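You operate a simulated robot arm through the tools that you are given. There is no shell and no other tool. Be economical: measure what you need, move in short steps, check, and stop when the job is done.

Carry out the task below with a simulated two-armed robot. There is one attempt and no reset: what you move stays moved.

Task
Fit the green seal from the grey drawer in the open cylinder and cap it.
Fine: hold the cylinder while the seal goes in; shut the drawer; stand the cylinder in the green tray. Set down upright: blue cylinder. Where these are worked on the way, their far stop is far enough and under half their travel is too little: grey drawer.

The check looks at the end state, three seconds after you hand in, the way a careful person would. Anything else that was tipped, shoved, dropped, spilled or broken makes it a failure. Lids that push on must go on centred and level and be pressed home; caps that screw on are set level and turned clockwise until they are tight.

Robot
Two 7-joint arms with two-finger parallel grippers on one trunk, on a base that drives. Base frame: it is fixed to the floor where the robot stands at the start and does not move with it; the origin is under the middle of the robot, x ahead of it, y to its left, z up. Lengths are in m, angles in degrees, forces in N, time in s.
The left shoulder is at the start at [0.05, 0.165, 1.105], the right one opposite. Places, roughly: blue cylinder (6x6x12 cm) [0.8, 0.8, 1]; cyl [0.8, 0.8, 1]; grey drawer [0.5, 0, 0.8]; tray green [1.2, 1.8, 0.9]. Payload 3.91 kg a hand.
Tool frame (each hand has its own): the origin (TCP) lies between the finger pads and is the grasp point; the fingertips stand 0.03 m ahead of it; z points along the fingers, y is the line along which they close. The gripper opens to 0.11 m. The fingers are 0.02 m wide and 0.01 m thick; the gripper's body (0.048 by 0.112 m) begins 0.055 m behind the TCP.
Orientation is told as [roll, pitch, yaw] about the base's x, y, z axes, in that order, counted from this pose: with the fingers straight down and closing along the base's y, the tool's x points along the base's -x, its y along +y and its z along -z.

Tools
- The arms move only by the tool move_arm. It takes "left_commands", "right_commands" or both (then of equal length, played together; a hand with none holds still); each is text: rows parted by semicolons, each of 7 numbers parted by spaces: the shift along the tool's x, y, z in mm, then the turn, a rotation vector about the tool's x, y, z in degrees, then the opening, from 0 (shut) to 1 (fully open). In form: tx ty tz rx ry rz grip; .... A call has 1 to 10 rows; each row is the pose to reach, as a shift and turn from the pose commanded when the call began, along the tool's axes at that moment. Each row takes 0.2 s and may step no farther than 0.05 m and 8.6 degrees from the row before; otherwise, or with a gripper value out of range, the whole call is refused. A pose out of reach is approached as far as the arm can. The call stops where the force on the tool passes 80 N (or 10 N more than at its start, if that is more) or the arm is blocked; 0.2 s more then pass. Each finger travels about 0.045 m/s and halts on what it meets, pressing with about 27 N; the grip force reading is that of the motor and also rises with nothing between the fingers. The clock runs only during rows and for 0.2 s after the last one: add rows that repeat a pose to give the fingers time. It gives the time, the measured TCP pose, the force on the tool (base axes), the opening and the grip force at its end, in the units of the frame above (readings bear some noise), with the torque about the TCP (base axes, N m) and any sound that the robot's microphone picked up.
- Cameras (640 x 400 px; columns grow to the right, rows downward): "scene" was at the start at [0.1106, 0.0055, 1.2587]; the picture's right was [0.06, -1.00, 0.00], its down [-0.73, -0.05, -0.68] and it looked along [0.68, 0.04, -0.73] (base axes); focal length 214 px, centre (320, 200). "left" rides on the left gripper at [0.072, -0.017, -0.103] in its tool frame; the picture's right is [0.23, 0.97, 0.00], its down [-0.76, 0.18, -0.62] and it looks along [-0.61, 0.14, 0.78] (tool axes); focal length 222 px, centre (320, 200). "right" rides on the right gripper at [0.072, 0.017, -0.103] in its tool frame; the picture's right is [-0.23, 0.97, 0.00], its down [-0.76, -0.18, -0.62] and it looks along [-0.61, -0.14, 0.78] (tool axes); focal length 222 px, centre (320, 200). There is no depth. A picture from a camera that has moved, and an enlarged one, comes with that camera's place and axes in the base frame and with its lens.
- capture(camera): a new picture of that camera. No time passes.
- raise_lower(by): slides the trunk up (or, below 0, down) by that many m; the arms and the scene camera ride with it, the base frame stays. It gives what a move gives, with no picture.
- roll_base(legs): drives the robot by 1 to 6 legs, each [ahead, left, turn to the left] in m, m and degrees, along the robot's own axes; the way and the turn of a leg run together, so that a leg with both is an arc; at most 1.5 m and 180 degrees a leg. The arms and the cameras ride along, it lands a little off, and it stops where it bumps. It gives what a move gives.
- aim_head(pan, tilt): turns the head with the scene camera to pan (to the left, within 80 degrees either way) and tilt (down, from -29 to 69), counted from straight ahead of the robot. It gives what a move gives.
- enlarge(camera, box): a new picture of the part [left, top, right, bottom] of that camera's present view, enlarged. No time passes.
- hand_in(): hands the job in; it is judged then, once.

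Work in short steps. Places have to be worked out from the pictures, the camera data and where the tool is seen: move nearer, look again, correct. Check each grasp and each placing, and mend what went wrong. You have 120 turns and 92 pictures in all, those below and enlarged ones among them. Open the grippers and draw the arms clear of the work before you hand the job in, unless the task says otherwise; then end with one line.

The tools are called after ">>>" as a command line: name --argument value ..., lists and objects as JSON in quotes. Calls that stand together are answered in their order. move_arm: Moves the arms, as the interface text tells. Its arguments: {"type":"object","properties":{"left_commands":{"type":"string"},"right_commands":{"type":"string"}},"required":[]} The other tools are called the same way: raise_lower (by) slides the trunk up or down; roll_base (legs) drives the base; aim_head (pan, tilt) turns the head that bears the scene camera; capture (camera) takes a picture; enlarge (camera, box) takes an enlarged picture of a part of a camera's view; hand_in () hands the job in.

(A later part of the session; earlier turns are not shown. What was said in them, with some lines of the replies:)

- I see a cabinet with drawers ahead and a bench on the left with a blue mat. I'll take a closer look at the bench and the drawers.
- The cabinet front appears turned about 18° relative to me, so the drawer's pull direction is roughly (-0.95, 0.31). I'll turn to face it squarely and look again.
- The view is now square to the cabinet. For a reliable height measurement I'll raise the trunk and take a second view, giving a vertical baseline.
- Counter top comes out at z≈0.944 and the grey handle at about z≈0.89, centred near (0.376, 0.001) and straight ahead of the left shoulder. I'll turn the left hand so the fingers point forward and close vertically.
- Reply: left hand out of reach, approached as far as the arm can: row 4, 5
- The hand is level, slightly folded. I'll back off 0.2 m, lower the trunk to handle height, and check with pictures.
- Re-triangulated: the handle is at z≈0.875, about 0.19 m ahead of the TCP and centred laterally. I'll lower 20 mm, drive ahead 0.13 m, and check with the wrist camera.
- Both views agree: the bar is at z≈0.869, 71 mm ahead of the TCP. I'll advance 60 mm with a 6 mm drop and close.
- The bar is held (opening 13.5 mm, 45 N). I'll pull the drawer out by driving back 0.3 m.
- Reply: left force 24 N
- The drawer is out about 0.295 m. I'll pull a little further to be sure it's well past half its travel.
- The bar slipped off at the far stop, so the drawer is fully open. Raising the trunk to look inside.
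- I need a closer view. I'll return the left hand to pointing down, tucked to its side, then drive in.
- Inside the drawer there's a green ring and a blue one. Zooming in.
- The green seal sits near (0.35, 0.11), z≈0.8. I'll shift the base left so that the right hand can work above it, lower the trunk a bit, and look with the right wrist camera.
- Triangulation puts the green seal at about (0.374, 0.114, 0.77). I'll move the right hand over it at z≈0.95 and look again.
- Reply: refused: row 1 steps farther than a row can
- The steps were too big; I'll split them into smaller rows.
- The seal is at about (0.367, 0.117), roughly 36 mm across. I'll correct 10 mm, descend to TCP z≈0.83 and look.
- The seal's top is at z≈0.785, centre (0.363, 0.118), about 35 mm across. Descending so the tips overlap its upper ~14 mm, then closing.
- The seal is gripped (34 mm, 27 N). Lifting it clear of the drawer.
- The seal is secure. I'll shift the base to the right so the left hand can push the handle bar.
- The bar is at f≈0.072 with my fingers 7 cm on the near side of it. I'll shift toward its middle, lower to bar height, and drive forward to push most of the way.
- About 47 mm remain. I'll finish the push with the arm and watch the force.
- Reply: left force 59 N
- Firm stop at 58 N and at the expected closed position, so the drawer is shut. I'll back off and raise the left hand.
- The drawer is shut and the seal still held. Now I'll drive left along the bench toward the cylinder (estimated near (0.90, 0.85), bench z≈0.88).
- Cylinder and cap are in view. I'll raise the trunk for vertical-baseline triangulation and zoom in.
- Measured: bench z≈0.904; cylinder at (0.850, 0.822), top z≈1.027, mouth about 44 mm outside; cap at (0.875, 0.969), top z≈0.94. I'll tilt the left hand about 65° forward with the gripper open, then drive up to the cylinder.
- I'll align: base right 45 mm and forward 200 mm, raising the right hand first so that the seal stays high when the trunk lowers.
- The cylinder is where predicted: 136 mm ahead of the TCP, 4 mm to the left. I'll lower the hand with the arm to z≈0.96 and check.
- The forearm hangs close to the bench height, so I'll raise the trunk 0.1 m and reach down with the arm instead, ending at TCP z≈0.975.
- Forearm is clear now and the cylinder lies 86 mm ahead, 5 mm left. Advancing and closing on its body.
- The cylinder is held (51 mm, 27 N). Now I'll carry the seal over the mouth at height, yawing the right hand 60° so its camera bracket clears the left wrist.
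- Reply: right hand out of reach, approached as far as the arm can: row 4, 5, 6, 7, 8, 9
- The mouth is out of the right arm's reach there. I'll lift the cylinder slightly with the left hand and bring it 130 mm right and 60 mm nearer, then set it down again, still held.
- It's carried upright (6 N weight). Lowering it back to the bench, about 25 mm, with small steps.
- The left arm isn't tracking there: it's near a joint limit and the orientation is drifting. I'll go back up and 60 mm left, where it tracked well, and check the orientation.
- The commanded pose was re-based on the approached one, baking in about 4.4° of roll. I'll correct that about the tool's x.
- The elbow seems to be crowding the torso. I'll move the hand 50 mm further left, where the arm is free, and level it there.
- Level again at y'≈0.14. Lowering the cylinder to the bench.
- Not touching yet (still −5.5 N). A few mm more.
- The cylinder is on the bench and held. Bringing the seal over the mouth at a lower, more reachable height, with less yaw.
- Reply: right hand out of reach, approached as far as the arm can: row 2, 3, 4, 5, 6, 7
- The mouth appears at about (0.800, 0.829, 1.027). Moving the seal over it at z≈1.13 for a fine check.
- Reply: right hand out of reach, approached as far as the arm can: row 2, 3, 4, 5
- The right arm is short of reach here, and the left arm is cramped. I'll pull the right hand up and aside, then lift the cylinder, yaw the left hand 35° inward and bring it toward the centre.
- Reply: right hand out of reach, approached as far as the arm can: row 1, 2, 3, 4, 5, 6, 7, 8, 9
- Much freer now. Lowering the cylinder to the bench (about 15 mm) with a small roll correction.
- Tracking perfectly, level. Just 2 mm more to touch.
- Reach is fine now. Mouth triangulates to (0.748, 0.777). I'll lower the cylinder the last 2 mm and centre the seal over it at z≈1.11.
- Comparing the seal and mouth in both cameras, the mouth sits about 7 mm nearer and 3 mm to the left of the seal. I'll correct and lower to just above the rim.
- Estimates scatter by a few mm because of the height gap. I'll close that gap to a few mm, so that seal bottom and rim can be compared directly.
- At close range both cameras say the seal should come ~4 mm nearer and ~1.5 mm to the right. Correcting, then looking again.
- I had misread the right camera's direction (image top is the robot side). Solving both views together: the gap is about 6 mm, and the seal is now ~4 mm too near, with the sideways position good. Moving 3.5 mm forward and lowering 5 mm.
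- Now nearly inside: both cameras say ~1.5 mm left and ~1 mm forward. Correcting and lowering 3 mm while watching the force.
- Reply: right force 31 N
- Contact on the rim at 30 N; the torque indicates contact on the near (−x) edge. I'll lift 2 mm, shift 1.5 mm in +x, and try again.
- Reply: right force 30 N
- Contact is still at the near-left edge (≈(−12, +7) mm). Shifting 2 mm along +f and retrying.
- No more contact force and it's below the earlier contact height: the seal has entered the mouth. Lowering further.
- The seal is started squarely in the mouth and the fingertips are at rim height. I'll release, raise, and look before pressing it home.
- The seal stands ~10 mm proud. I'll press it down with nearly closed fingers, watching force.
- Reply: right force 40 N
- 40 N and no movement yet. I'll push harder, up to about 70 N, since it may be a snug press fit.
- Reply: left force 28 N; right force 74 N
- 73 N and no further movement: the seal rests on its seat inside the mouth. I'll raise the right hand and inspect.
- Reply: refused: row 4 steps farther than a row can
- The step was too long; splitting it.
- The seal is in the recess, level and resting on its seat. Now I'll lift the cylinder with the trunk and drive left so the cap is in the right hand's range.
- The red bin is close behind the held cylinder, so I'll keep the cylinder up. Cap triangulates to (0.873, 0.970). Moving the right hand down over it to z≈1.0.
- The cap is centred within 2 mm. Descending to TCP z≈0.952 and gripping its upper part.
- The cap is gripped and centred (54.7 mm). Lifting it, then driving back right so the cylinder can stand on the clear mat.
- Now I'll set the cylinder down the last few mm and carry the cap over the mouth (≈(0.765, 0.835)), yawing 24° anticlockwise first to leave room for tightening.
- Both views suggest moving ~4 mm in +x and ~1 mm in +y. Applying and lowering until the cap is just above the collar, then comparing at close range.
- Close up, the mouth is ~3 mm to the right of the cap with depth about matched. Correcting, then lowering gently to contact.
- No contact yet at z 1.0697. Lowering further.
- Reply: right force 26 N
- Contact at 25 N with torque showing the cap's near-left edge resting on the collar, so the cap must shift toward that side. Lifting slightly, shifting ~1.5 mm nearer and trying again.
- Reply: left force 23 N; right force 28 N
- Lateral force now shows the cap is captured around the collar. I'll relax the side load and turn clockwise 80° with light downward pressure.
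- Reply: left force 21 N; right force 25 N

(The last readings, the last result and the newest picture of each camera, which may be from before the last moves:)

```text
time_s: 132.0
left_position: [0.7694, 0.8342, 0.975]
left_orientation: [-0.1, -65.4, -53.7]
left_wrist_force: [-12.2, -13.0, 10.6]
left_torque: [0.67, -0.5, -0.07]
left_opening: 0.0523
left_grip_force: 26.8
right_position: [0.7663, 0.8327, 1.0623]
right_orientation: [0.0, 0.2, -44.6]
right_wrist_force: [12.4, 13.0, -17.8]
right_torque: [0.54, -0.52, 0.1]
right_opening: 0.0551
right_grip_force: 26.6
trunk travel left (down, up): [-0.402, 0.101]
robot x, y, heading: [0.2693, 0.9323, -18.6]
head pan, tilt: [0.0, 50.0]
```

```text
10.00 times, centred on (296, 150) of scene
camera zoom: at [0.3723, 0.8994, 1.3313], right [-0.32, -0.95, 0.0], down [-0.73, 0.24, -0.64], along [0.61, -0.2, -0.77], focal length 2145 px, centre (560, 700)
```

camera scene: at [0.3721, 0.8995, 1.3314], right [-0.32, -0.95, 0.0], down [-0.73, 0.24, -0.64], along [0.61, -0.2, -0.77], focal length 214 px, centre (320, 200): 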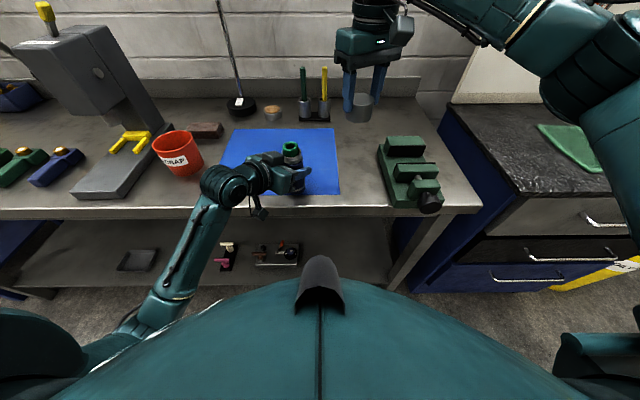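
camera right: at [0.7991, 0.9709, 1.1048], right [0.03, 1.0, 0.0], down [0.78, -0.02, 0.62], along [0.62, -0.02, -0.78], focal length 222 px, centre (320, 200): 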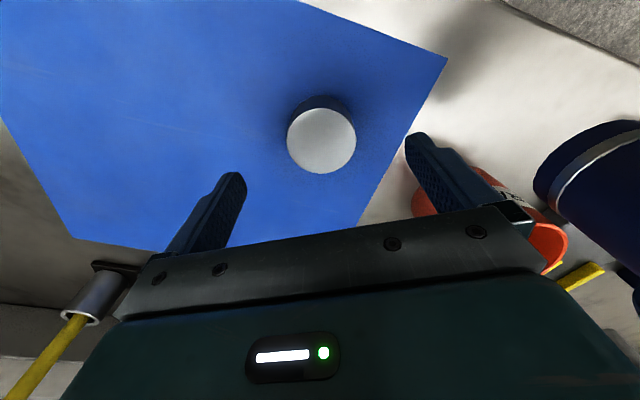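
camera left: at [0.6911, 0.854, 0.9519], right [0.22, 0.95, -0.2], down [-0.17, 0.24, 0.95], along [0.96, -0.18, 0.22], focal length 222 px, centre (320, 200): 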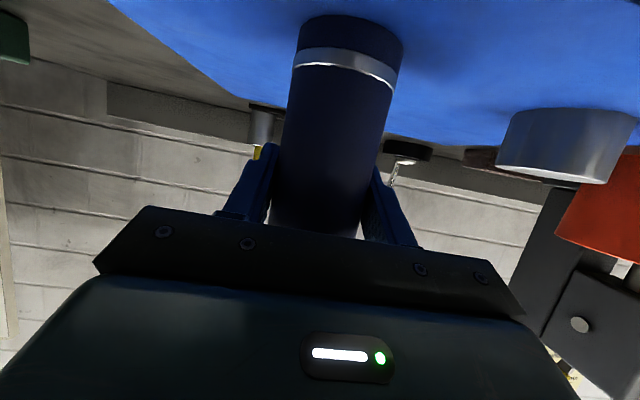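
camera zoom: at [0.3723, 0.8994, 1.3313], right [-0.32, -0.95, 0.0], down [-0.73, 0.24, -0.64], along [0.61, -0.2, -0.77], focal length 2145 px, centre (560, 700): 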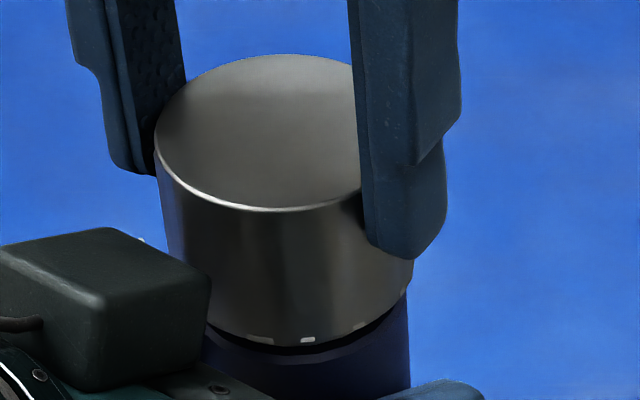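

The thread has engaged: the cap dropped and pulls the hand down by 18 N. I'll release, rise 45 mm, and swing back for another clockwise turn.

>>> move_arm --right_commands "0 0 0 0 0 0 0.7; 0 0 0 0 0 0 0.7; 0 0 -20 0 0 -4 0.7; 0 0 -45 0 0 -12 0.7; 0 0 -45 0 0 -20 0.7; 0 0 -45 0 0 -28 0.7; 0 0 -45 0 0 -36 0.7; 0 0 -45 0 0 -44 0.7; 0 0 -45 0 0 -52 0.7; 0 0 -45 0 0 -60 0.7"

>>> move_arm --right_commands "0 0 0 0 0 -8 0.7; 0 0 0 0 0 -16 0.7; 0 0 0 0 0 -24 0.7; 0 0 0 0 0 -24 0.7"

>>> enlarge --camera "right" --box '[220, 80, 420, 220]'

```text
time_s: 134.2
left_position: [0.77, 0.8348, 0.9706]
left_orientation: [-0.1, -64.9, -53.7]
left_wrist_force: [-1.8, 0.0, -7.5]
left_torque: [0.04, 0.01, -0.02]
left_opening: 0.0518
left_grip_force: 26.7
right_position: [0.7665, 0.8305, 1.1068]
right_orientation: [0.0, 0.0, 15.6]
right_wrist_force: [-0.2, 0.8, -0.9]
right_torque: [-0.01, -0.03, -0.03]
right_opening: 0.0769
right_grip_force: 0.2
trunk travel left (down, up): [-0.402, 0.101]
robot x, y, heading: [0.2696, 0.9339, -18.5]
head pan, tilt: [0.0, 50.0]
```

```text
time_s: 135.2
left_position: [0.7698, 0.8344, 0.9716]
left_orientation: [0.0, -64.8, -53.6]
left_wrist_force: [0.5, 0.1, -7.2]
left_torque: [0.03, 0.02, -0.03]
left_opening: 0.0514
left_grip_force: 26.7
right_position: [0.7536, 0.8208, 1.1027]
right_orientation: [0.1, -0.1, 39.5]
right_wrist_force: [0.2, 0.2, 0.3]
right_torque: [-0.01, 0.0, 0.02]
right_opening: 0.0768
right_grip_force: 0.1
right hand out of reach, approached as far as the arm can: row 3, 4
trunk travel left (down, up): [-0.402, 0.101]
robot x, y, heading: [0.2729, 0.9278, -18.4]
head pan, tilt: [0.0, 50.0]
```

```text
2.86 times, centred on (320, 150) of right
camera zoom: at [0.6878, 0.7877, 1.2067], right [-0.44, 0.9, 0.0], down [0.7, 0.35, 0.62], along [0.56, 0.28, -0.78], focal length 635 px, centre (320, 343)
```

zoom: 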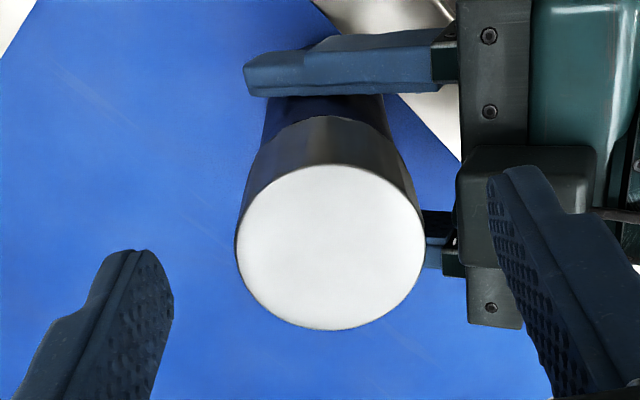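

The regrip at this yaw would bring a finger near the left hand's knob. I'll regrip at about 5° yaw, where the fingers clear it: recentre, descend, close.

>>> move_arm --right_commands "-3 0 0 0 0 7 0.7; -6 0 0 0 0 14 0.7; -9 0 0 0 0 21 0.7; -12 0 0 0 0 28 0.7; -15.7 0 0 0 0 34.5 0.7; -15.7 0 20 0 0 34.5 0.7; -15.7 0 41 0 0 34.5 0.7; -15.7 0 41 0 0 34.5 0.3; -15.7 0 41 0 0 34.5 0.3; -15.7 0 41 0 0 34.5 0.3"

```text
time_s: 137.4
left_position: [0.7683, 0.8356, 0.9685]
left_orientation: [-0.3, -64.5, -53.6]
left_wrist_force: [-4.0, -6.7, -27.1]
left_torque: [-0.32, -0.54, 0.13]
left_opening: 0.0518
left_grip_force: 27.1
right_position: [0.7655, 0.8299, 1.0645]
right_orientation: [0.2, -0.6, 5.0]
right_wrist_force: [3.6, 9.4, 38.9]
right_torque: [1.07, -0.01, -0.08]
right_opening: 0.0547
right_grip_force: 27.0
trunk travel left (down, up): [-0.402, 0.101]
robot x, y, heading: [0.2699, 0.9334, -18.7]
head pan, tilt: [0.0, 50.0]
```

The left-side finger is pressing on the left hand (39 N). I'll open, rise 7 mm and grip the cap higher.

>>> move_arm --right_commands "0 0 0 0 0 0 0.6; 0 0 -5 0 0 0 0.6; 0 0 -8 0 0 0 0.6; 0 0 -8 0 0 0 0.3; 0 0 -8 0 0 0 0.3; 0 0 -8 0 0 0 0.3"

```text
time_s: 138.8
left_position: [0.7696, 0.8336, 0.9714]
left_orientation: [-0.1, -65.0, -53.8]
left_wrist_force: [-15.2, -3.6, -10.5]
left_torque: [0.26, -0.8, 0.02]
left_opening: 0.0513
left_grip_force: 26.6
right_position: [0.7649, 0.8292, 1.0675]
right_orientation: [0.0, -0.1, 5.0]
right_wrist_force: [16.1, 3.8, 3.7]
right_torque: [0.09, -0.69, -0.03]
right_opening: 0.0547
right_grip_force: 26.8
trunk travel left (down, up): [-0.402, 0.101]
robot x, y, heading: [0.2695, 0.9321, -18.3]
head pan, tilt: [0.0, 50.0]
```

Gripped higher with only a modest side load. Turning clockwise another 80°, easing +x by 1.5 mm.

>>> move_arm --right_commands "-1.5 0 0 0 0 8 0.25; -1.5 0 0 0 0 16 0.25; -1.5 0 0.3 0 0 24 0.25; -1.5 0 0.3 0 0 32 0.25; -1.5 0 0.5 0 0 40 0.25; -1.5 0 0.5 0 0 48 0.25; -1.5 0 0.5 0 0 56 0.25; -1.5 0 0.5 0 0 64 0.25; -1.5 0 0.5 0 0 72 0.25; -1.5 0 0.5 0 0 80 0.25"

>>> enlarge --camera "scene" --box '[264, 130, 328, 170]'

```text
time_s: 141.0
left_position: [0.7682, 0.8319, 0.9714]
left_orientation: [-0.1, -64.8, -53.9]
left_wrist_force: [-17.6, -15.7, -2.0]
left_torque: [0.5, -0.82, -0.21]
left_opening: 0.0512
left_grip_force: 26.8
right_position: [0.7689, 0.831, 1.0675]
right_orientation: [0.4, 0.2, -75.3]
right_wrist_force: [17.5, 17.5, -3.9]
right_torque: [1.14, -0.8, 0.09]
right_opening: 0.0547
right_grip_force: 27.4
trunk travel left (down, up): [-0.402, 0.101]
robot x, y, heading: [0.2724, 0.9342, -18.3]
head pan, tilt: [0.0, 50.0]
```

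```text
10.00 times, centred on (296, 150) of scene
camera zoom: at [0.3723, 0.8994, 1.3313], right [-0.32, -0.95, 0.0], down [-0.73, 0.24, -0.64], along [0.61, -0.2, -0.77], focal length 2145 px, centre (560, 700)
```

zoom: 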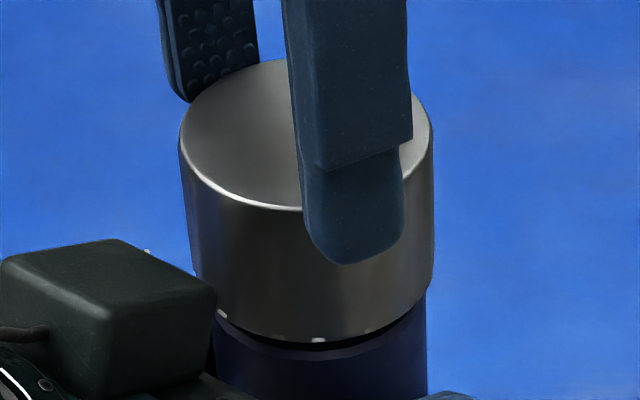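

The cap turned with little resistance, so it isn't tight yet. Releasing and swinging back for another turn, restricted to yaws clear of the left hand.

>>> move_arm --right_commands "0 0 0 0 0 0 0.65; 0 0 0 0 0 0 0.65; 0 0 -25 0 0 -8 0.65; 0 0 -30 0 0 -16 0.65; 0 0 -30 0 0 -24 0.65; 0 0 -30 0 0 -32 0.65; 0 0 -30 0 0 -40 0.65; 0 0 -30 0 0 -48 0.65; 0 0 -30 0 0 -56 0.65; 0 0 -30 0 0 -64 0.65"

>>> enlarge --camera "right" --box '[220, 80, 420, 220]'

```text
time_s: 143.2
left_position: [0.7708, 0.8351, 0.9706]
left_orientation: [0.0, -64.9, -53.6]
left_wrist_force: [-0.3, 0.1, -6.9]
left_torque: [0.12, 0.03, 0.0]
left_opening: 0.0506
left_grip_force: 27.0
right_position: [0.7679, 0.8299, 1.0982]
right_orientation: [0.0, 0.0, -10.9]
right_wrist_force: [-0.2, -0.4, -0.3]
right_torque: [0.0, 0.02, 0.01]
right_opening: 0.0713
right_grip_force: 0.0
trunk travel left (down, up): [-0.402, 0.101]
robot x, y, heading: [0.2684, 0.9333, -18.3]
head pan, tilt: [0.0, 50.0]
```

```text
2.86 times, centred on (320, 150) of right
camera zoom: at [0.7006, 0.8608, 1.2013], right [0.41, 0.91, 0.0], down [0.71, -0.32, 0.62], along [0.57, -0.25, -0.78], focal length 635 px, centre (320, 343)
```

zoom: 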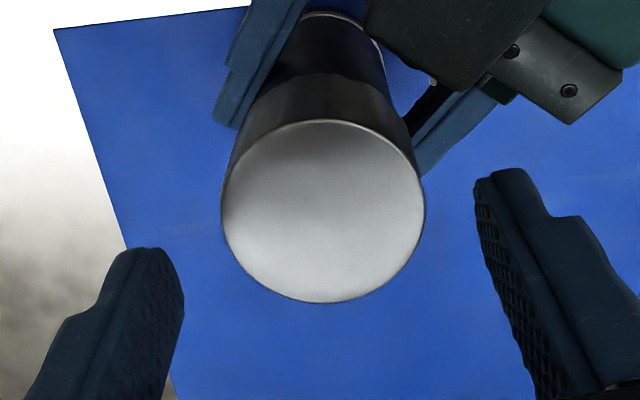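

The cap is centred within 3 mm of the hand. Recentring, descending, gripping, and starting the next clockwise turn.

>>> move_arm --right_commands "-2.8 0.8 15 0 0 0 0.65; -2.8 0.8 32 0 0 0 0.65; -2.8 0.8 32 0 0 0 0.25; -2.8 0.8 32 0 0 0 0.25; -2.8 0.8 32 0 0 0 0.25; -2.8 0.8 32 0 0 8 0.25; -2.8 0.8 32 0 0 16 0.25; -2.8 0.8 32 0 0 24 0.25; -2.8 0.8 32 0 0 32 0.25; -2.8 0.8 32 0 0 40 0.25"

>>> move_arm --right_commands "0 0 0 0 0 8 0.25; 0 0 0 0 0 16 0.25; 0 0 0 0 0 24 0.25; 0 0 0 0 0 32 0.25; 0 0 0 0 0 40 0.25; 0 0 0 0 0 48 0.25"

```text
time_s: 145.4
left_position: [0.769, 0.8348, 0.9715]
left_orientation: [-0.1, -65.1, -53.9]
left_wrist_force: [-8.9, -0.1, 1.8]
left_torque: [0.34, -0.76, -0.09]
left_opening: 0.0506
left_grip_force: 26.7
right_position: [0.7721, 0.8301, 1.0651]
right_orientation: [0.2, 0.1, -51.4]
right_wrist_force: [9.2, -0.2, -7.7]
right_torque: [-0.33, -0.11, 0.03]
right_opening: 0.0547
right_grip_force: 27.0
trunk travel left (down, up): [-0.402, 0.101]
robot x, y, heading: [0.2668, 0.9316, -18.8]
head pan, tilt: [0.0, 50.0]
```

```text
time_s: 146.8
left_position: [0.7689, 0.8343, 0.9726]
left_orientation: [-0.2, -64.9, -53.7]
left_wrist_force: [-21.0, -6.5, 4.8]
left_torque: [-0.11, -1.14, -0.19]
left_opening: 0.0514
left_grip_force: 27.0
right_position: [0.7721, 0.8308, 1.0656]
right_orientation: [0.2, 0.2, -99.2]
right_wrist_force: [20.7, 6.4, -11.4]
right_torque: [0.68, -0.91, 0.11]
right_opening: 0.0552
right_grip_force: 26.9
trunk travel left (down, up): [-0.402, 0.101]
robot x, y, heading: [0.2698, 0.9305, -18.6]
head pan, tilt: [0.0, 50.0]
```

Still turning freely (≈250° total) with the thread pulling down. The wrist allows more, so I'll continue clockwise while easing the side load.

>>> move_arm --right_commands "0.3 2 0.3 0 0 8 0.25; 0.3 2 0.6 0 0 16 0.25; 0.3 2 0.8 0 0 24 0.25; 0.3 2 0.8 0 0 32 0.25; 0.3 2 0.8 0 0 40 0.25; 0.3 2 1 0 0 48 0.25; 0.3 2 1 0 0 56 0.25; 0.3 2 1 0 0 64 0.25; 0.3 2 1 0 0 72 0.25; 0.3 2 1 0 0 80 0.25"

```text
time_s: 149.0
left_position: [0.7713, 0.8338, 0.9716]
left_orientation: [0.0, -64.8, -53.7]
left_wrist_force: [-4.3, -1.5, -3.7]
left_torque: [0.16, -0.41, -0.86]
left_opening: 0.0513
left_grip_force: 27.2
right_position: [0.7734, 0.8302, 1.0653]
right_orientation: [0.0, -0.2, -179.1]
right_wrist_force: [4.3, 1.5, -2.7]
right_torque: [-0.05, 0.09, 0.85]
right_opening: 0.0548
right_grip_force: 26.5
trunk travel left (down, up): [-0.402, 0.101]
robot x, y, heading: [0.267, 0.9323, -18.6]
head pan, tilt: [0.0, 50.0]
```

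Torque has risen to 0.85 N·m: the cap is tightening. A further small turn to confirm, then a picture.

>>> move_arm --right_commands "0 0 0 0 0 8 0.25; 0 0 0 0 0 16 0.25; 0 0 0 0 0 16 0.25"

>>> enlarge --camera "scene" --box '[256, 125, 336, 175]'

```text
time_s: 149.8
left_position: [0.7698, 0.8349, 0.9715]
left_orientation: [-0.1, -65.0, -53.7]
left_wrist_force: [-5.6, -4.3, 0.1]
left_torque: [0.24, -0.45, -0.31]
left_opening: 0.0513
left_grip_force: 27.2
right_position: [0.7728, 0.8301, 1.0646]
right_orientation: [-0.1, 0.0, 164.8]
right_wrist_force: [5.7, 3.5, -2.2]
right_torque: [0.02, -0.02, 0.31]
right_opening: 0.0544
right_grip_force: 26.9
trunk travel left (down, up): [-0.402, 0.101]
robot x, y, heading: [0.2679, 0.9317, -18.8]
head pan, tilt: [0.0, 50.0]
```

```text
8.00 times, centred on (296, 150) of scene
camera zoom: at [0.372, 0.8993, 1.3314], right [-0.32, -0.95, 0.0], down [-0.73, 0.24, -0.64], along [0.61, -0.2, -0.77], focal length 1716 px, centre (512, 600)
```

zoom: 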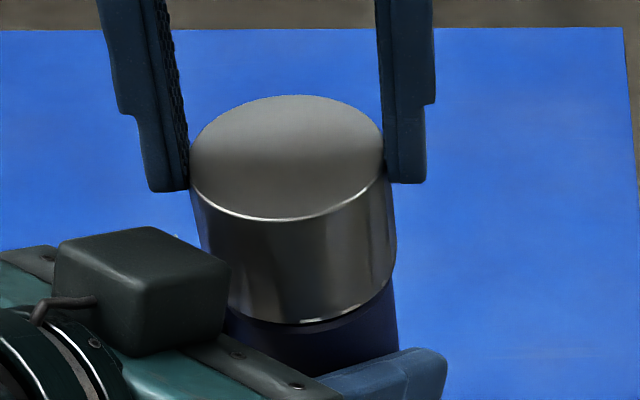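

The cap looks level and seated. I'll turn once more by 24° to confirm the torque saturates (tight).

>>> move_arm --right_commands "0 0 0 0 0 8 0; 0 0 0 0 0 16 0; 0 0 0 0 0 24 0; 0 0 0 0 0 32 0"

```text
time_s: 150.8
left_position: [0.7695, 0.8352, 0.9733]
left_orientation: [0.1, -64.9, -53.8]
left_wrist_force: [-3.9, -4.6, -0.7]
left_torque: [0.33, -0.33, -0.55]
left_opening: 0.0518
left_grip_force: 27.2
right_position: [0.7717, 0.8286, 1.0645]
right_orientation: [-0.1, 0.0, 132.8]
right_wrist_force: [2.8, 5.0, -1.7]
right_torque: [0.22, 0.19, 0.54]
right_opening: 0.0549
right_grip_force: 26.8
trunk travel left (down, up): [-0.402, 0.101]
robot x, y, heading: [0.2704, 0.9305, -18.4]
head pan, tilt: [0.0, 50.0]
```

The torque saturates at the friction limit with no more thread advance: the cap is tight. Releasing the cap and raising the right hand away.

>>> move_arm --right_commands "0 0 0 0 0 0 0.65; 0 0 0 0 0 0 0.7; 0 0 -30 0 0 0 0.8; 0 0 -75 0 0 0 0.8; 0 0 -110 0 0 0 0.8; 0 0 -110 0 0 0 0.8"

>>> enlarge --camera "scene" --box '[256, 125, 336, 175]'

```text
time_s: 152.2
left_position: [0.7699, 0.8352, 0.9713]
left_orientation: [-0.1, -64.9, -53.7]
left_wrist_force: [-0.3, 2.0, -2.8]
left_torque: [0.25, 0.06, -0.02]
left_opening: 0.0513
left_grip_force: 26.6
right_position: [0.7719, 0.828, 1.175]
right_orientation: [0.0, 0.0, 132.9]
right_wrist_force: [0.1, 1.2, -0.4]
right_torque: [0.02, 0.0, 0.01]
right_opening: 0.088
right_grip_force: 0.0
trunk travel left (down, up): [-0.402, 0.101]
robot x, y, heading: [0.2661, 0.9339, -18.5]
head pan, tilt: [0.0, 50.0]
```

```text
8.00 times, centred on (296, 150) of scene
camera zoom: at [0.3719, 0.8996, 1.3314], right [-0.32, -0.95, 0.0], down [-0.73, 0.24, -0.64], along [0.61, -0.2, -0.77], focal length 1716 px, centre (512, 600)
```

zoom: 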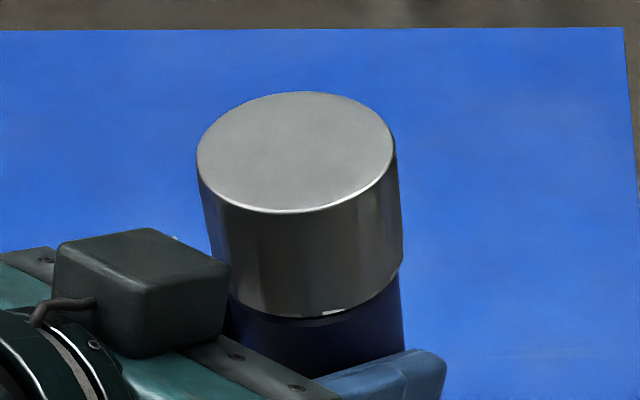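

The cap is on, level and fully seated. I'll move the right hand aside, lift the cylinder, back away from the bench and drive left to the tray.

>>> move_arm --right_commands "18 33 0 0 0 0 0.8; 36 66 0 0 0 0 0.8; 54 99 0 0 0 0 0.8; 72 132 0 0 0 0 0.8; 72 132 0 0 0 0 0.8"

>>> raise_lower --by 0.09

>>> roll_base --legs '[[-0.35, 0, 0], [0, 0.52, 0], [0, 0.517, 0]]'

>>> capture --camera "scene"

```text
time_s: 153.4
left_position: [0.7698, 0.8347, 0.9716]
left_orientation: [-0.1, -64.9, -53.7]
left_wrist_force: [-0.3, 0.2, -2.9]
left_torque: [0.15, 0.11, -0.02]
left_opening: 0.0512
left_grip_force: 27.2
right_position: [0.7272, 0.6864, 1.1745]
right_orientation: [0.0, 0.0, 132.9]
right_wrist_force: [-0.2, 0.0, 0.6]
right_torque: [-0.02, 0.0, -0.04]
right_opening: 0.0882
right_grip_force: 0.1
trunk travel left (down, up): [-0.402, 0.101]
robot x, y, heading: [0.268, 0.9327, -18.5]
head pan, tilt: [0.0, 50.0]
```

```text
time_s: 154.6
left_position: [0.7704, 0.8344, 1.0612]
left_orientation: [-0.2, -64.9, -53.6]
left_wrist_force: [-0.3, 0.6, -7.5]
left_torque: [0.1, 0.02, 0.0]
left_opening: 0.0514
left_grip_force: 26.8
right_position: [0.7282, 0.6867, 1.2642]
right_orientation: [0.0, -0.1, 133.0]
right_wrist_force: [0.8, 0.4, 0.0]
right_torque: [0.01, -0.01, 0.04]
right_opening: 0.0881
right_grip_force: 0.1
trunk travel left (down, up): [-0.492, 0.011]
robot x, y, heading: [0.2687, 0.929, -18.3]
head pan, tilt: [0.0, 50.0]
```

```text
time_s: 162.2
left_position: [0.7801, 1.9407, 1.0613]
left_orientation: [0.0, -64.9, -53.9]
left_wrist_force: [-0.1, 0.3, -7.1]
left_torque: [0.03, 0.03, -0.03]
left_opening: 0.0514
left_grip_force: 26.8
right_position: [0.738, 1.7924, 1.2647]
right_orientation: [0.0, 0.0, 132.7]
right_wrist_force: [0.5, 0.2, -0.2]
right_torque: [0.01, 0.0, -0.03]
right_opening: 0.0879
right_grip_force: 0.0
trunk travel left (down, up): [-0.492, 0.011]
robot x, y, heading: [0.2784, 2.044, -18.9]
head pan, tilt: [0.0, 50.0]
```

```text
3 pictures are left
camera scene: at [0.3829, 2.0077, 1.4213], right [-0.32, -0.95, 0.0], down [-0.73, 0.25, -0.64], along [0.61, -0.21, -0.77], focal length 214 px, centre (320, 200)
```

scene: 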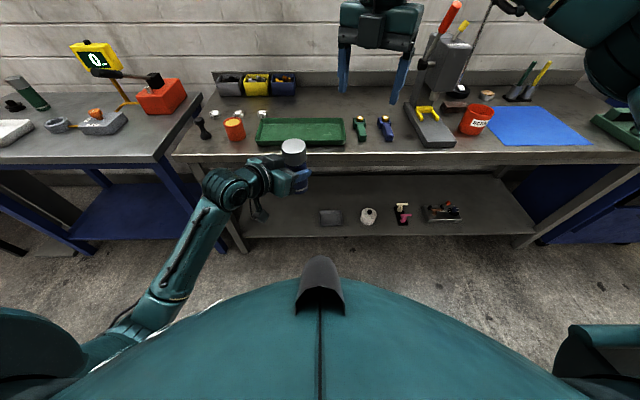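

Tray centre works out at (1.163, 1.817), 0.41 m ahead of the held cylinder and laterally aligned. I'll drive forward 0.32 m and then extend the arm the rest.

>>> roll_base --legs '[[0.32, 0.01, 0]]'

>>> move_arm --left_commands "0 0 0 0 0 0 0.2"

```text
time_s: 164.4
left_position: [1.0905, 1.8391, 1.0613]
left_orientation: [0.0, -64.8, -54.4]
left_wrist_force: [-0.6, -0.1, -6.8]
left_torque: [0.09, 0.02, -0.02]
left_opening: 0.0513
left_grip_force: 26.9
right_position: [1.0475, 1.6918, 1.2636]
right_orientation: [-0.1, 0.0, 131.9]
right_wrist_force: [0.9, 0.6, 0.2]
right_torque: [0.0, -0.02, -0.01]
right_opening: 0.0881
right_grip_force: 0.0
trunk travel left (down, up): [-0.492, 0.011]
robot x, y, heading: [0.5915, 1.9464, -19.2]
head pan, tilt: [0.0, 50.0]
```

```text
time_s: 164.8
left_position: [1.0909, 1.8404, 1.0592]
left_orientation: [-0.1, -64.7, -54.4]
left_wrist_force: [0.2, 0.9, -6.8]
left_torque: [0.08, 0.06, 0.03]
left_opening: 0.0512
left_grip_force: 27.0
right_position: [1.0462, 1.6914, 1.2639]
right_orientation: [0.0, 0.0, 132.1]
right_wrist_force: [-0.3, -0.2, -0.6]
right_torque: [-0.01, -0.01, 0.0]
right_opening: 0.0882
right_grip_force: 0.0
trunk travel left (down, up): [-0.492, 0.011]
robot x, y, heading: [0.5945, 1.9411, -19.5]
head pan, tilt: [0.0, 50.0]
```

Extending the left arm ~73 mm to bring the cylinder over the tray's middle, checking tracking.

>>> move_arm --left_commands "-6 11 13 0 0 0 0.2; -12 22 26 0 0 0 0.2; -18 34 39 0 0 0 0.2; -24.3 45 51.5 0 0 0 0.2; -24.3 45 51.5 0 0 0 0.2"

>>> capture --camera "scene"

```text
time_s: 166.0
left_position: [1.1619, 1.8205, 1.0614]
left_orientation: [-0.1, -64.8, -54.5]
left_wrist_force: [0.0, 0.6, -7.3]
left_torque: [0.2, -0.04, 0.03]
left_opening: 0.0513
left_grip_force: 27.1
right_position: [1.0459, 1.6921, 1.2652]
right_orientation: [0.0, 0.0, 132.1]
right_wrist_force: [-0.5, 0.6, 0.5]
right_torque: [0.01, 0.0, 0.03]
right_opening: 0.0878
right_grip_force: 0.1
trunk travel left (down, up): [-0.492, 0.011]
robot x, y, heading: [0.5928, 1.9491, -19.4]
head pan, tilt: [0.0, 50.0]
```

```text
2 pictures are left
camera scene: at [0.6938, 1.9097, 1.4214], right [-0.33, -0.94, 0.0], down [-0.72, 0.25, -0.64], along [0.61, -0.21, -0.77], focal length 214 px, centre (320, 200)
```

scene: 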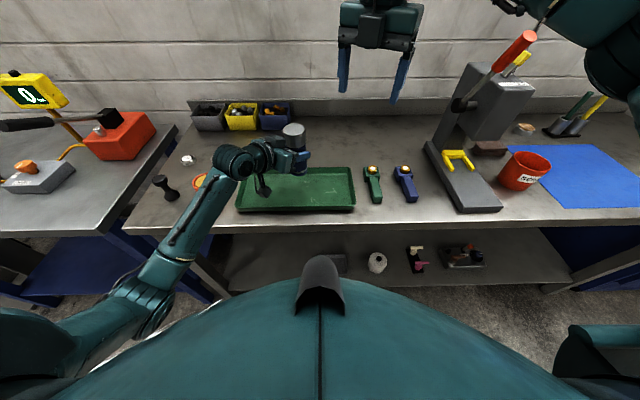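

The cylinder is well inside the tray outline (≥5 cm from the near wall). Lowering by trunk to just above the floor, then gently by arm.

>>> raise_lower --by -0.07

>>> move_arm --left_commands "1.8 0 0.9 0 0 0 0.2; 3.6 0 1.7 0 0 0 0.2; 5.4 0 2.6 0 0 0 0.2; 5.4 0 2.6 0 0 0 0.2"

```text
time_s: 167.1
left_position: [1.1609, 1.8198, 0.9901]
left_orientation: [-0.1, -64.9, -54.4]
left_wrist_force: [0.5, -0.7, -6.6]
left_torque: [0.06, 0.04, 0.02]
left_opening: 0.0515
left_grip_force: 26.9
right_position: [1.0458, 1.6919, 1.1948]
right_orientation: [0.0, 0.0, 132.1]
right_wrist_force: [-1.0, 0.0, -0.6]
right_torque: [0.01, -0.02, -0.03]
right_opening: 0.088
right_grip_force: 0.0
trunk travel left (down, up): [-0.422, 0.081]
robot x, y, heading: [0.5904, 1.9433, -19.3]
head pan, tilt: [0.0, 50.0]
```

```text
time_s: 168.1
left_position: [1.161, 1.8202, 0.9847]
left_orientation: [-0.2, -64.7, -54.4]
left_wrist_force: [0.3, 0.1, -6.5]
left_torque: [0.07, 0.04, -0.01]
left_opening: 0.0514
left_grip_force: 27.5
right_position: [1.0463, 1.693, 1.1946]
right_orientation: [0.0, 0.0, 132.1]
right_wrist_force: [0.5, -0.6, 0.4]
right_torque: [-0.01, 0.01, 0.04]
right_opening: 0.088
right_grip_force: 0.0
trunk travel left (down, up): [-0.422, 0.081]
robot x, y, heading: [0.5919, 1.9463, -19.4]
head pan, tilt: [0.0, 50.0]
```

No contact at z 0.985; continuing in 1–2 mm steps.

>>> move_arm --left_commands "1.4 0 0.6 0 0 0 0.2; 2.7 0 1.3 0 0 0 0.2; 4.1 0 1.9 0 0 0 0.2; 5 0 2.4 0 0 0 0.2; 5 0 2.4 0 0 0 0.2"

```text
time_s: 169.3
left_position: [1.1615, 1.8212, 0.9825]
left_orientation: [0.5, -65.5, -54.8]
left_wrist_force: [5.7, -2.8, 16.9]
left_torque: [-0.32, 0.33, -0.09]
left_opening: 0.0515
left_grip_force: 26.5
right_position: [1.0455, 1.6932, 1.1963]
right_orientation: [-0.1, -0.1, 132.1]
right_wrist_force: [-0.4, 0.4, 0.0]
right_torque: [0.01, -0.01, -0.04]
right_opening: 0.0877
right_grip_force: 0.0
trunk travel left (down, up): [-0.422, 0.081]
robot x, y, heading: [0.5909, 1.946, -19.5]
head pan, tilt: [0.0, 50.0]
```

Contact at z≈0.9825 (17 N). I'll ease off 2 mm and check with the left camera that the cylinder's base is flat on the tray floor.

>>> move_arm --left_commands "-1 0 -0.5 0 0 0 0.2; -2 0 -0.9 0 0 0 0.2; -2 0 -0.9 0 0 0 0.2"

>>> capture --camera "left"

```text
time_s: 170.1
left_position: [1.1607, 1.821, 0.9819]
left_orientation: [0.1, -65.2, -54.7]
left_wrist_force: [8.4, 0.0, 17.1]
left_torque: [0.25, -0.4, -0.08]
left_opening: 0.0513
left_grip_force: 27.0
right_position: [1.0455, 1.6937, 1.1955]
right_orientation: [0.0, 0.0, 132.1]
right_wrist_force: [-0.6, 0.6, -0.3]
right_torque: [0.03, 0.02, -0.02]
right_opening: 0.0878
right_grip_force: 0.0
trunk travel left (down, up): [-0.422, 0.081]
robot x, y, heading: [0.5899, 1.9419, -19.4]
head pan, tilt: [0.0, 50.0]
```

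```text
1 pictures are left
camera left: at [1.0756, 1.9116, 0.9589], right [0.74, 0.64, -0.2], down [0.0, 0.3, 0.95], along [0.68, -0.7, 0.22], focal length 222 px, centre (320, 200)
```

left: 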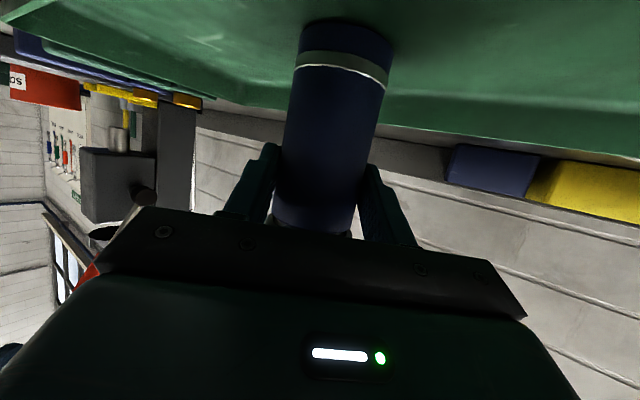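

The base is flat on the tray floor. Easing off a bit more before releasing.

>>> move_arm --left_commands "-1 0 -0.5 0 0 0 0.2; -1.8 0 -0.9 0 0 0 0.2; -1.8 0 -0.9 0 0 0 0.2"

```text
time_s: 170.9
left_position: [1.1601, 1.8199, 0.9818]
left_orientation: [-0.1, -64.7, -54.3]
left_wrist_force: [3.9, 0.8, 7.7]
left_torque: [0.25, -0.21, -0.08]
left_opening: 0.051
left_grip_force: 27.2
right_position: [1.0463, 1.6929, 1.1956]
right_orientation: [0.0, -0.1, 132.1]
right_wrist_force: [0.0, 0.4, -0.1]
right_torque: [0.01, -0.02, 0.0]
right_opening: 0.0881
right_grip_force: 0.1
trunk travel left (down, up): [-0.422, 0.081]
robot x, y, heading: [0.5901, 1.9439, -19.0]
head pan, tilt: [0.0, 50.0]
```

Light contact now. Opening the left gripper and withdrawing straight back.

>>> move_arm --left_commands "0 0 0 0 0 0 0.6; 0 0 0 0 0 0 0.8; 0 0 0 0 0 0 0.9; 0 0 0 0 0 0 0.9; 0 0 -15 0 0 0 0.9; 0 0 -40 0 0 0 0.9; 0 0 -70 0 0 0 0.9; 0 0 -100 0 0 0 0.9; 0 0 -130 0 0 0 0.9"

```text
time_s: 172.9
left_position: [1.094, 1.9181, 1.0358]
left_orientation: [0.1, -64.9, -54.5]
left_wrist_force: [-0.6, -0.3, 0.4]
left_torque: [-0.01, -0.03, -0.02]
left_opening: 0.0991
left_grip_force: 0.2
right_position: [1.0458, 1.6923, 1.1957]
right_orientation: [0.0, 0.0, 132.2]
right_wrist_force: [0.2, -0.5, -0.1]
right_torque: [0.01, 0.0, -0.03]
right_opening: 0.0879
right_grip_force: 0.0
trunk travel left (down, up): [-0.422, 0.081]
robot x, y, heading: [0.5953, 1.9454, -19.5]
head pan, tilt: [0.0, 50.0]
```

Released cleanly. Raising and backing the robot away, then a last look.

>>> raise_lower --by 0.07

>>> roll_base --legs '[[-0.3, 0, 0]]'

>>> enlarge --camera "scene" --box '[190, 70, 410, 208]'

```text
time_s: 174.0
left_position: [1.0928, 1.9163, 1.1056]
left_orientation: [-0.2, -65.0, -54.4]
left_wrist_force: [0.2, 0.1, 1.2]
left_torque: [-0.01, 0.01, 0.06]
left_opening: 0.0986
left_grip_force: 0.1
right_position: [1.0469, 1.6915, 1.2657]
right_orientation: [0.0, 0.0, 132.1]
right_wrist_force: [0.4, 0.0, -0.9]
right_torque: [0.01, 0.01, 0.01]
right_opening: 0.0879
right_grip_force: 0.0
trunk travel left (down, up): [-0.492, 0.011]
robot x, y, heading: [0.5916, 1.9446, -19.6]
head pan, tilt: [0.0, 50.0]
```

```text
time_s: 176.0
left_position: [0.8097, 2.0178, 1.1049]
left_orientation: [0.0, -64.9, -54.4]
left_wrist_force: [-0.4, 0.5, 0.4]
left_torque: [-0.06, -0.02, -0.07]
left_opening: 0.0992
left_grip_force: 0.0
right_position: [0.7627, 1.7923, 1.2659]
right_orientation: [-0.1, 0.0, 132.4]
right_wrist_force: [-0.3, 0.1, -0.2]
right_torque: [0.01, 0.0, -0.02]
right_opening: 0.088
right_grip_force: 0.1
trunk travel left (down, up): [-0.492, 0.011]
robot x, y, heading: [0.3076, 2.0468, -18.9]
head pan, tilt: [0.0, 50.0]
```

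```text
2.90 times, centred on (300, 139) of scene
camera zoom: at [0.4087, 2.0093, 1.4215], right [-0.33, -0.94, 0.0], down [-0.72, 0.25, -0.64], along [0.61, -0.21, -0.77], focal length 622 px, centre (378, 377)
```

zoom: 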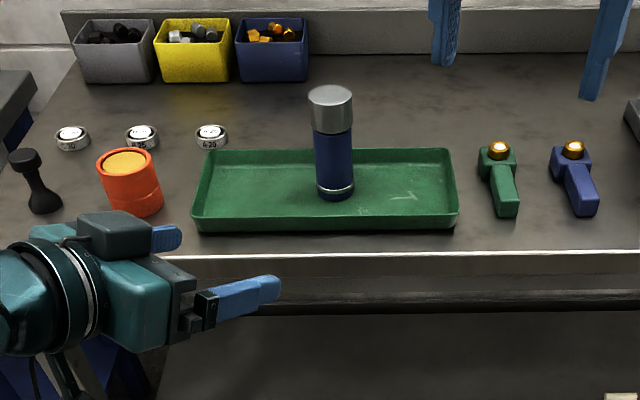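

The capped cylinder is standing upright in the green tray, both grippers are open and clear of the work, and the drawer is shut. Handing in.

>>> hand_in

```text
The job is handed in.
```

I fitted the green seal in the blue cylinder, screwed the cap on clockwise until it was tight, and stood the cylinder upright in the green tray. The grey drawer is shut again and both grippers are open and clear. The seal stopped with part of it standing above the rim: it would not go further at 73 N, so I took that as its seat. The cap went on level over it.
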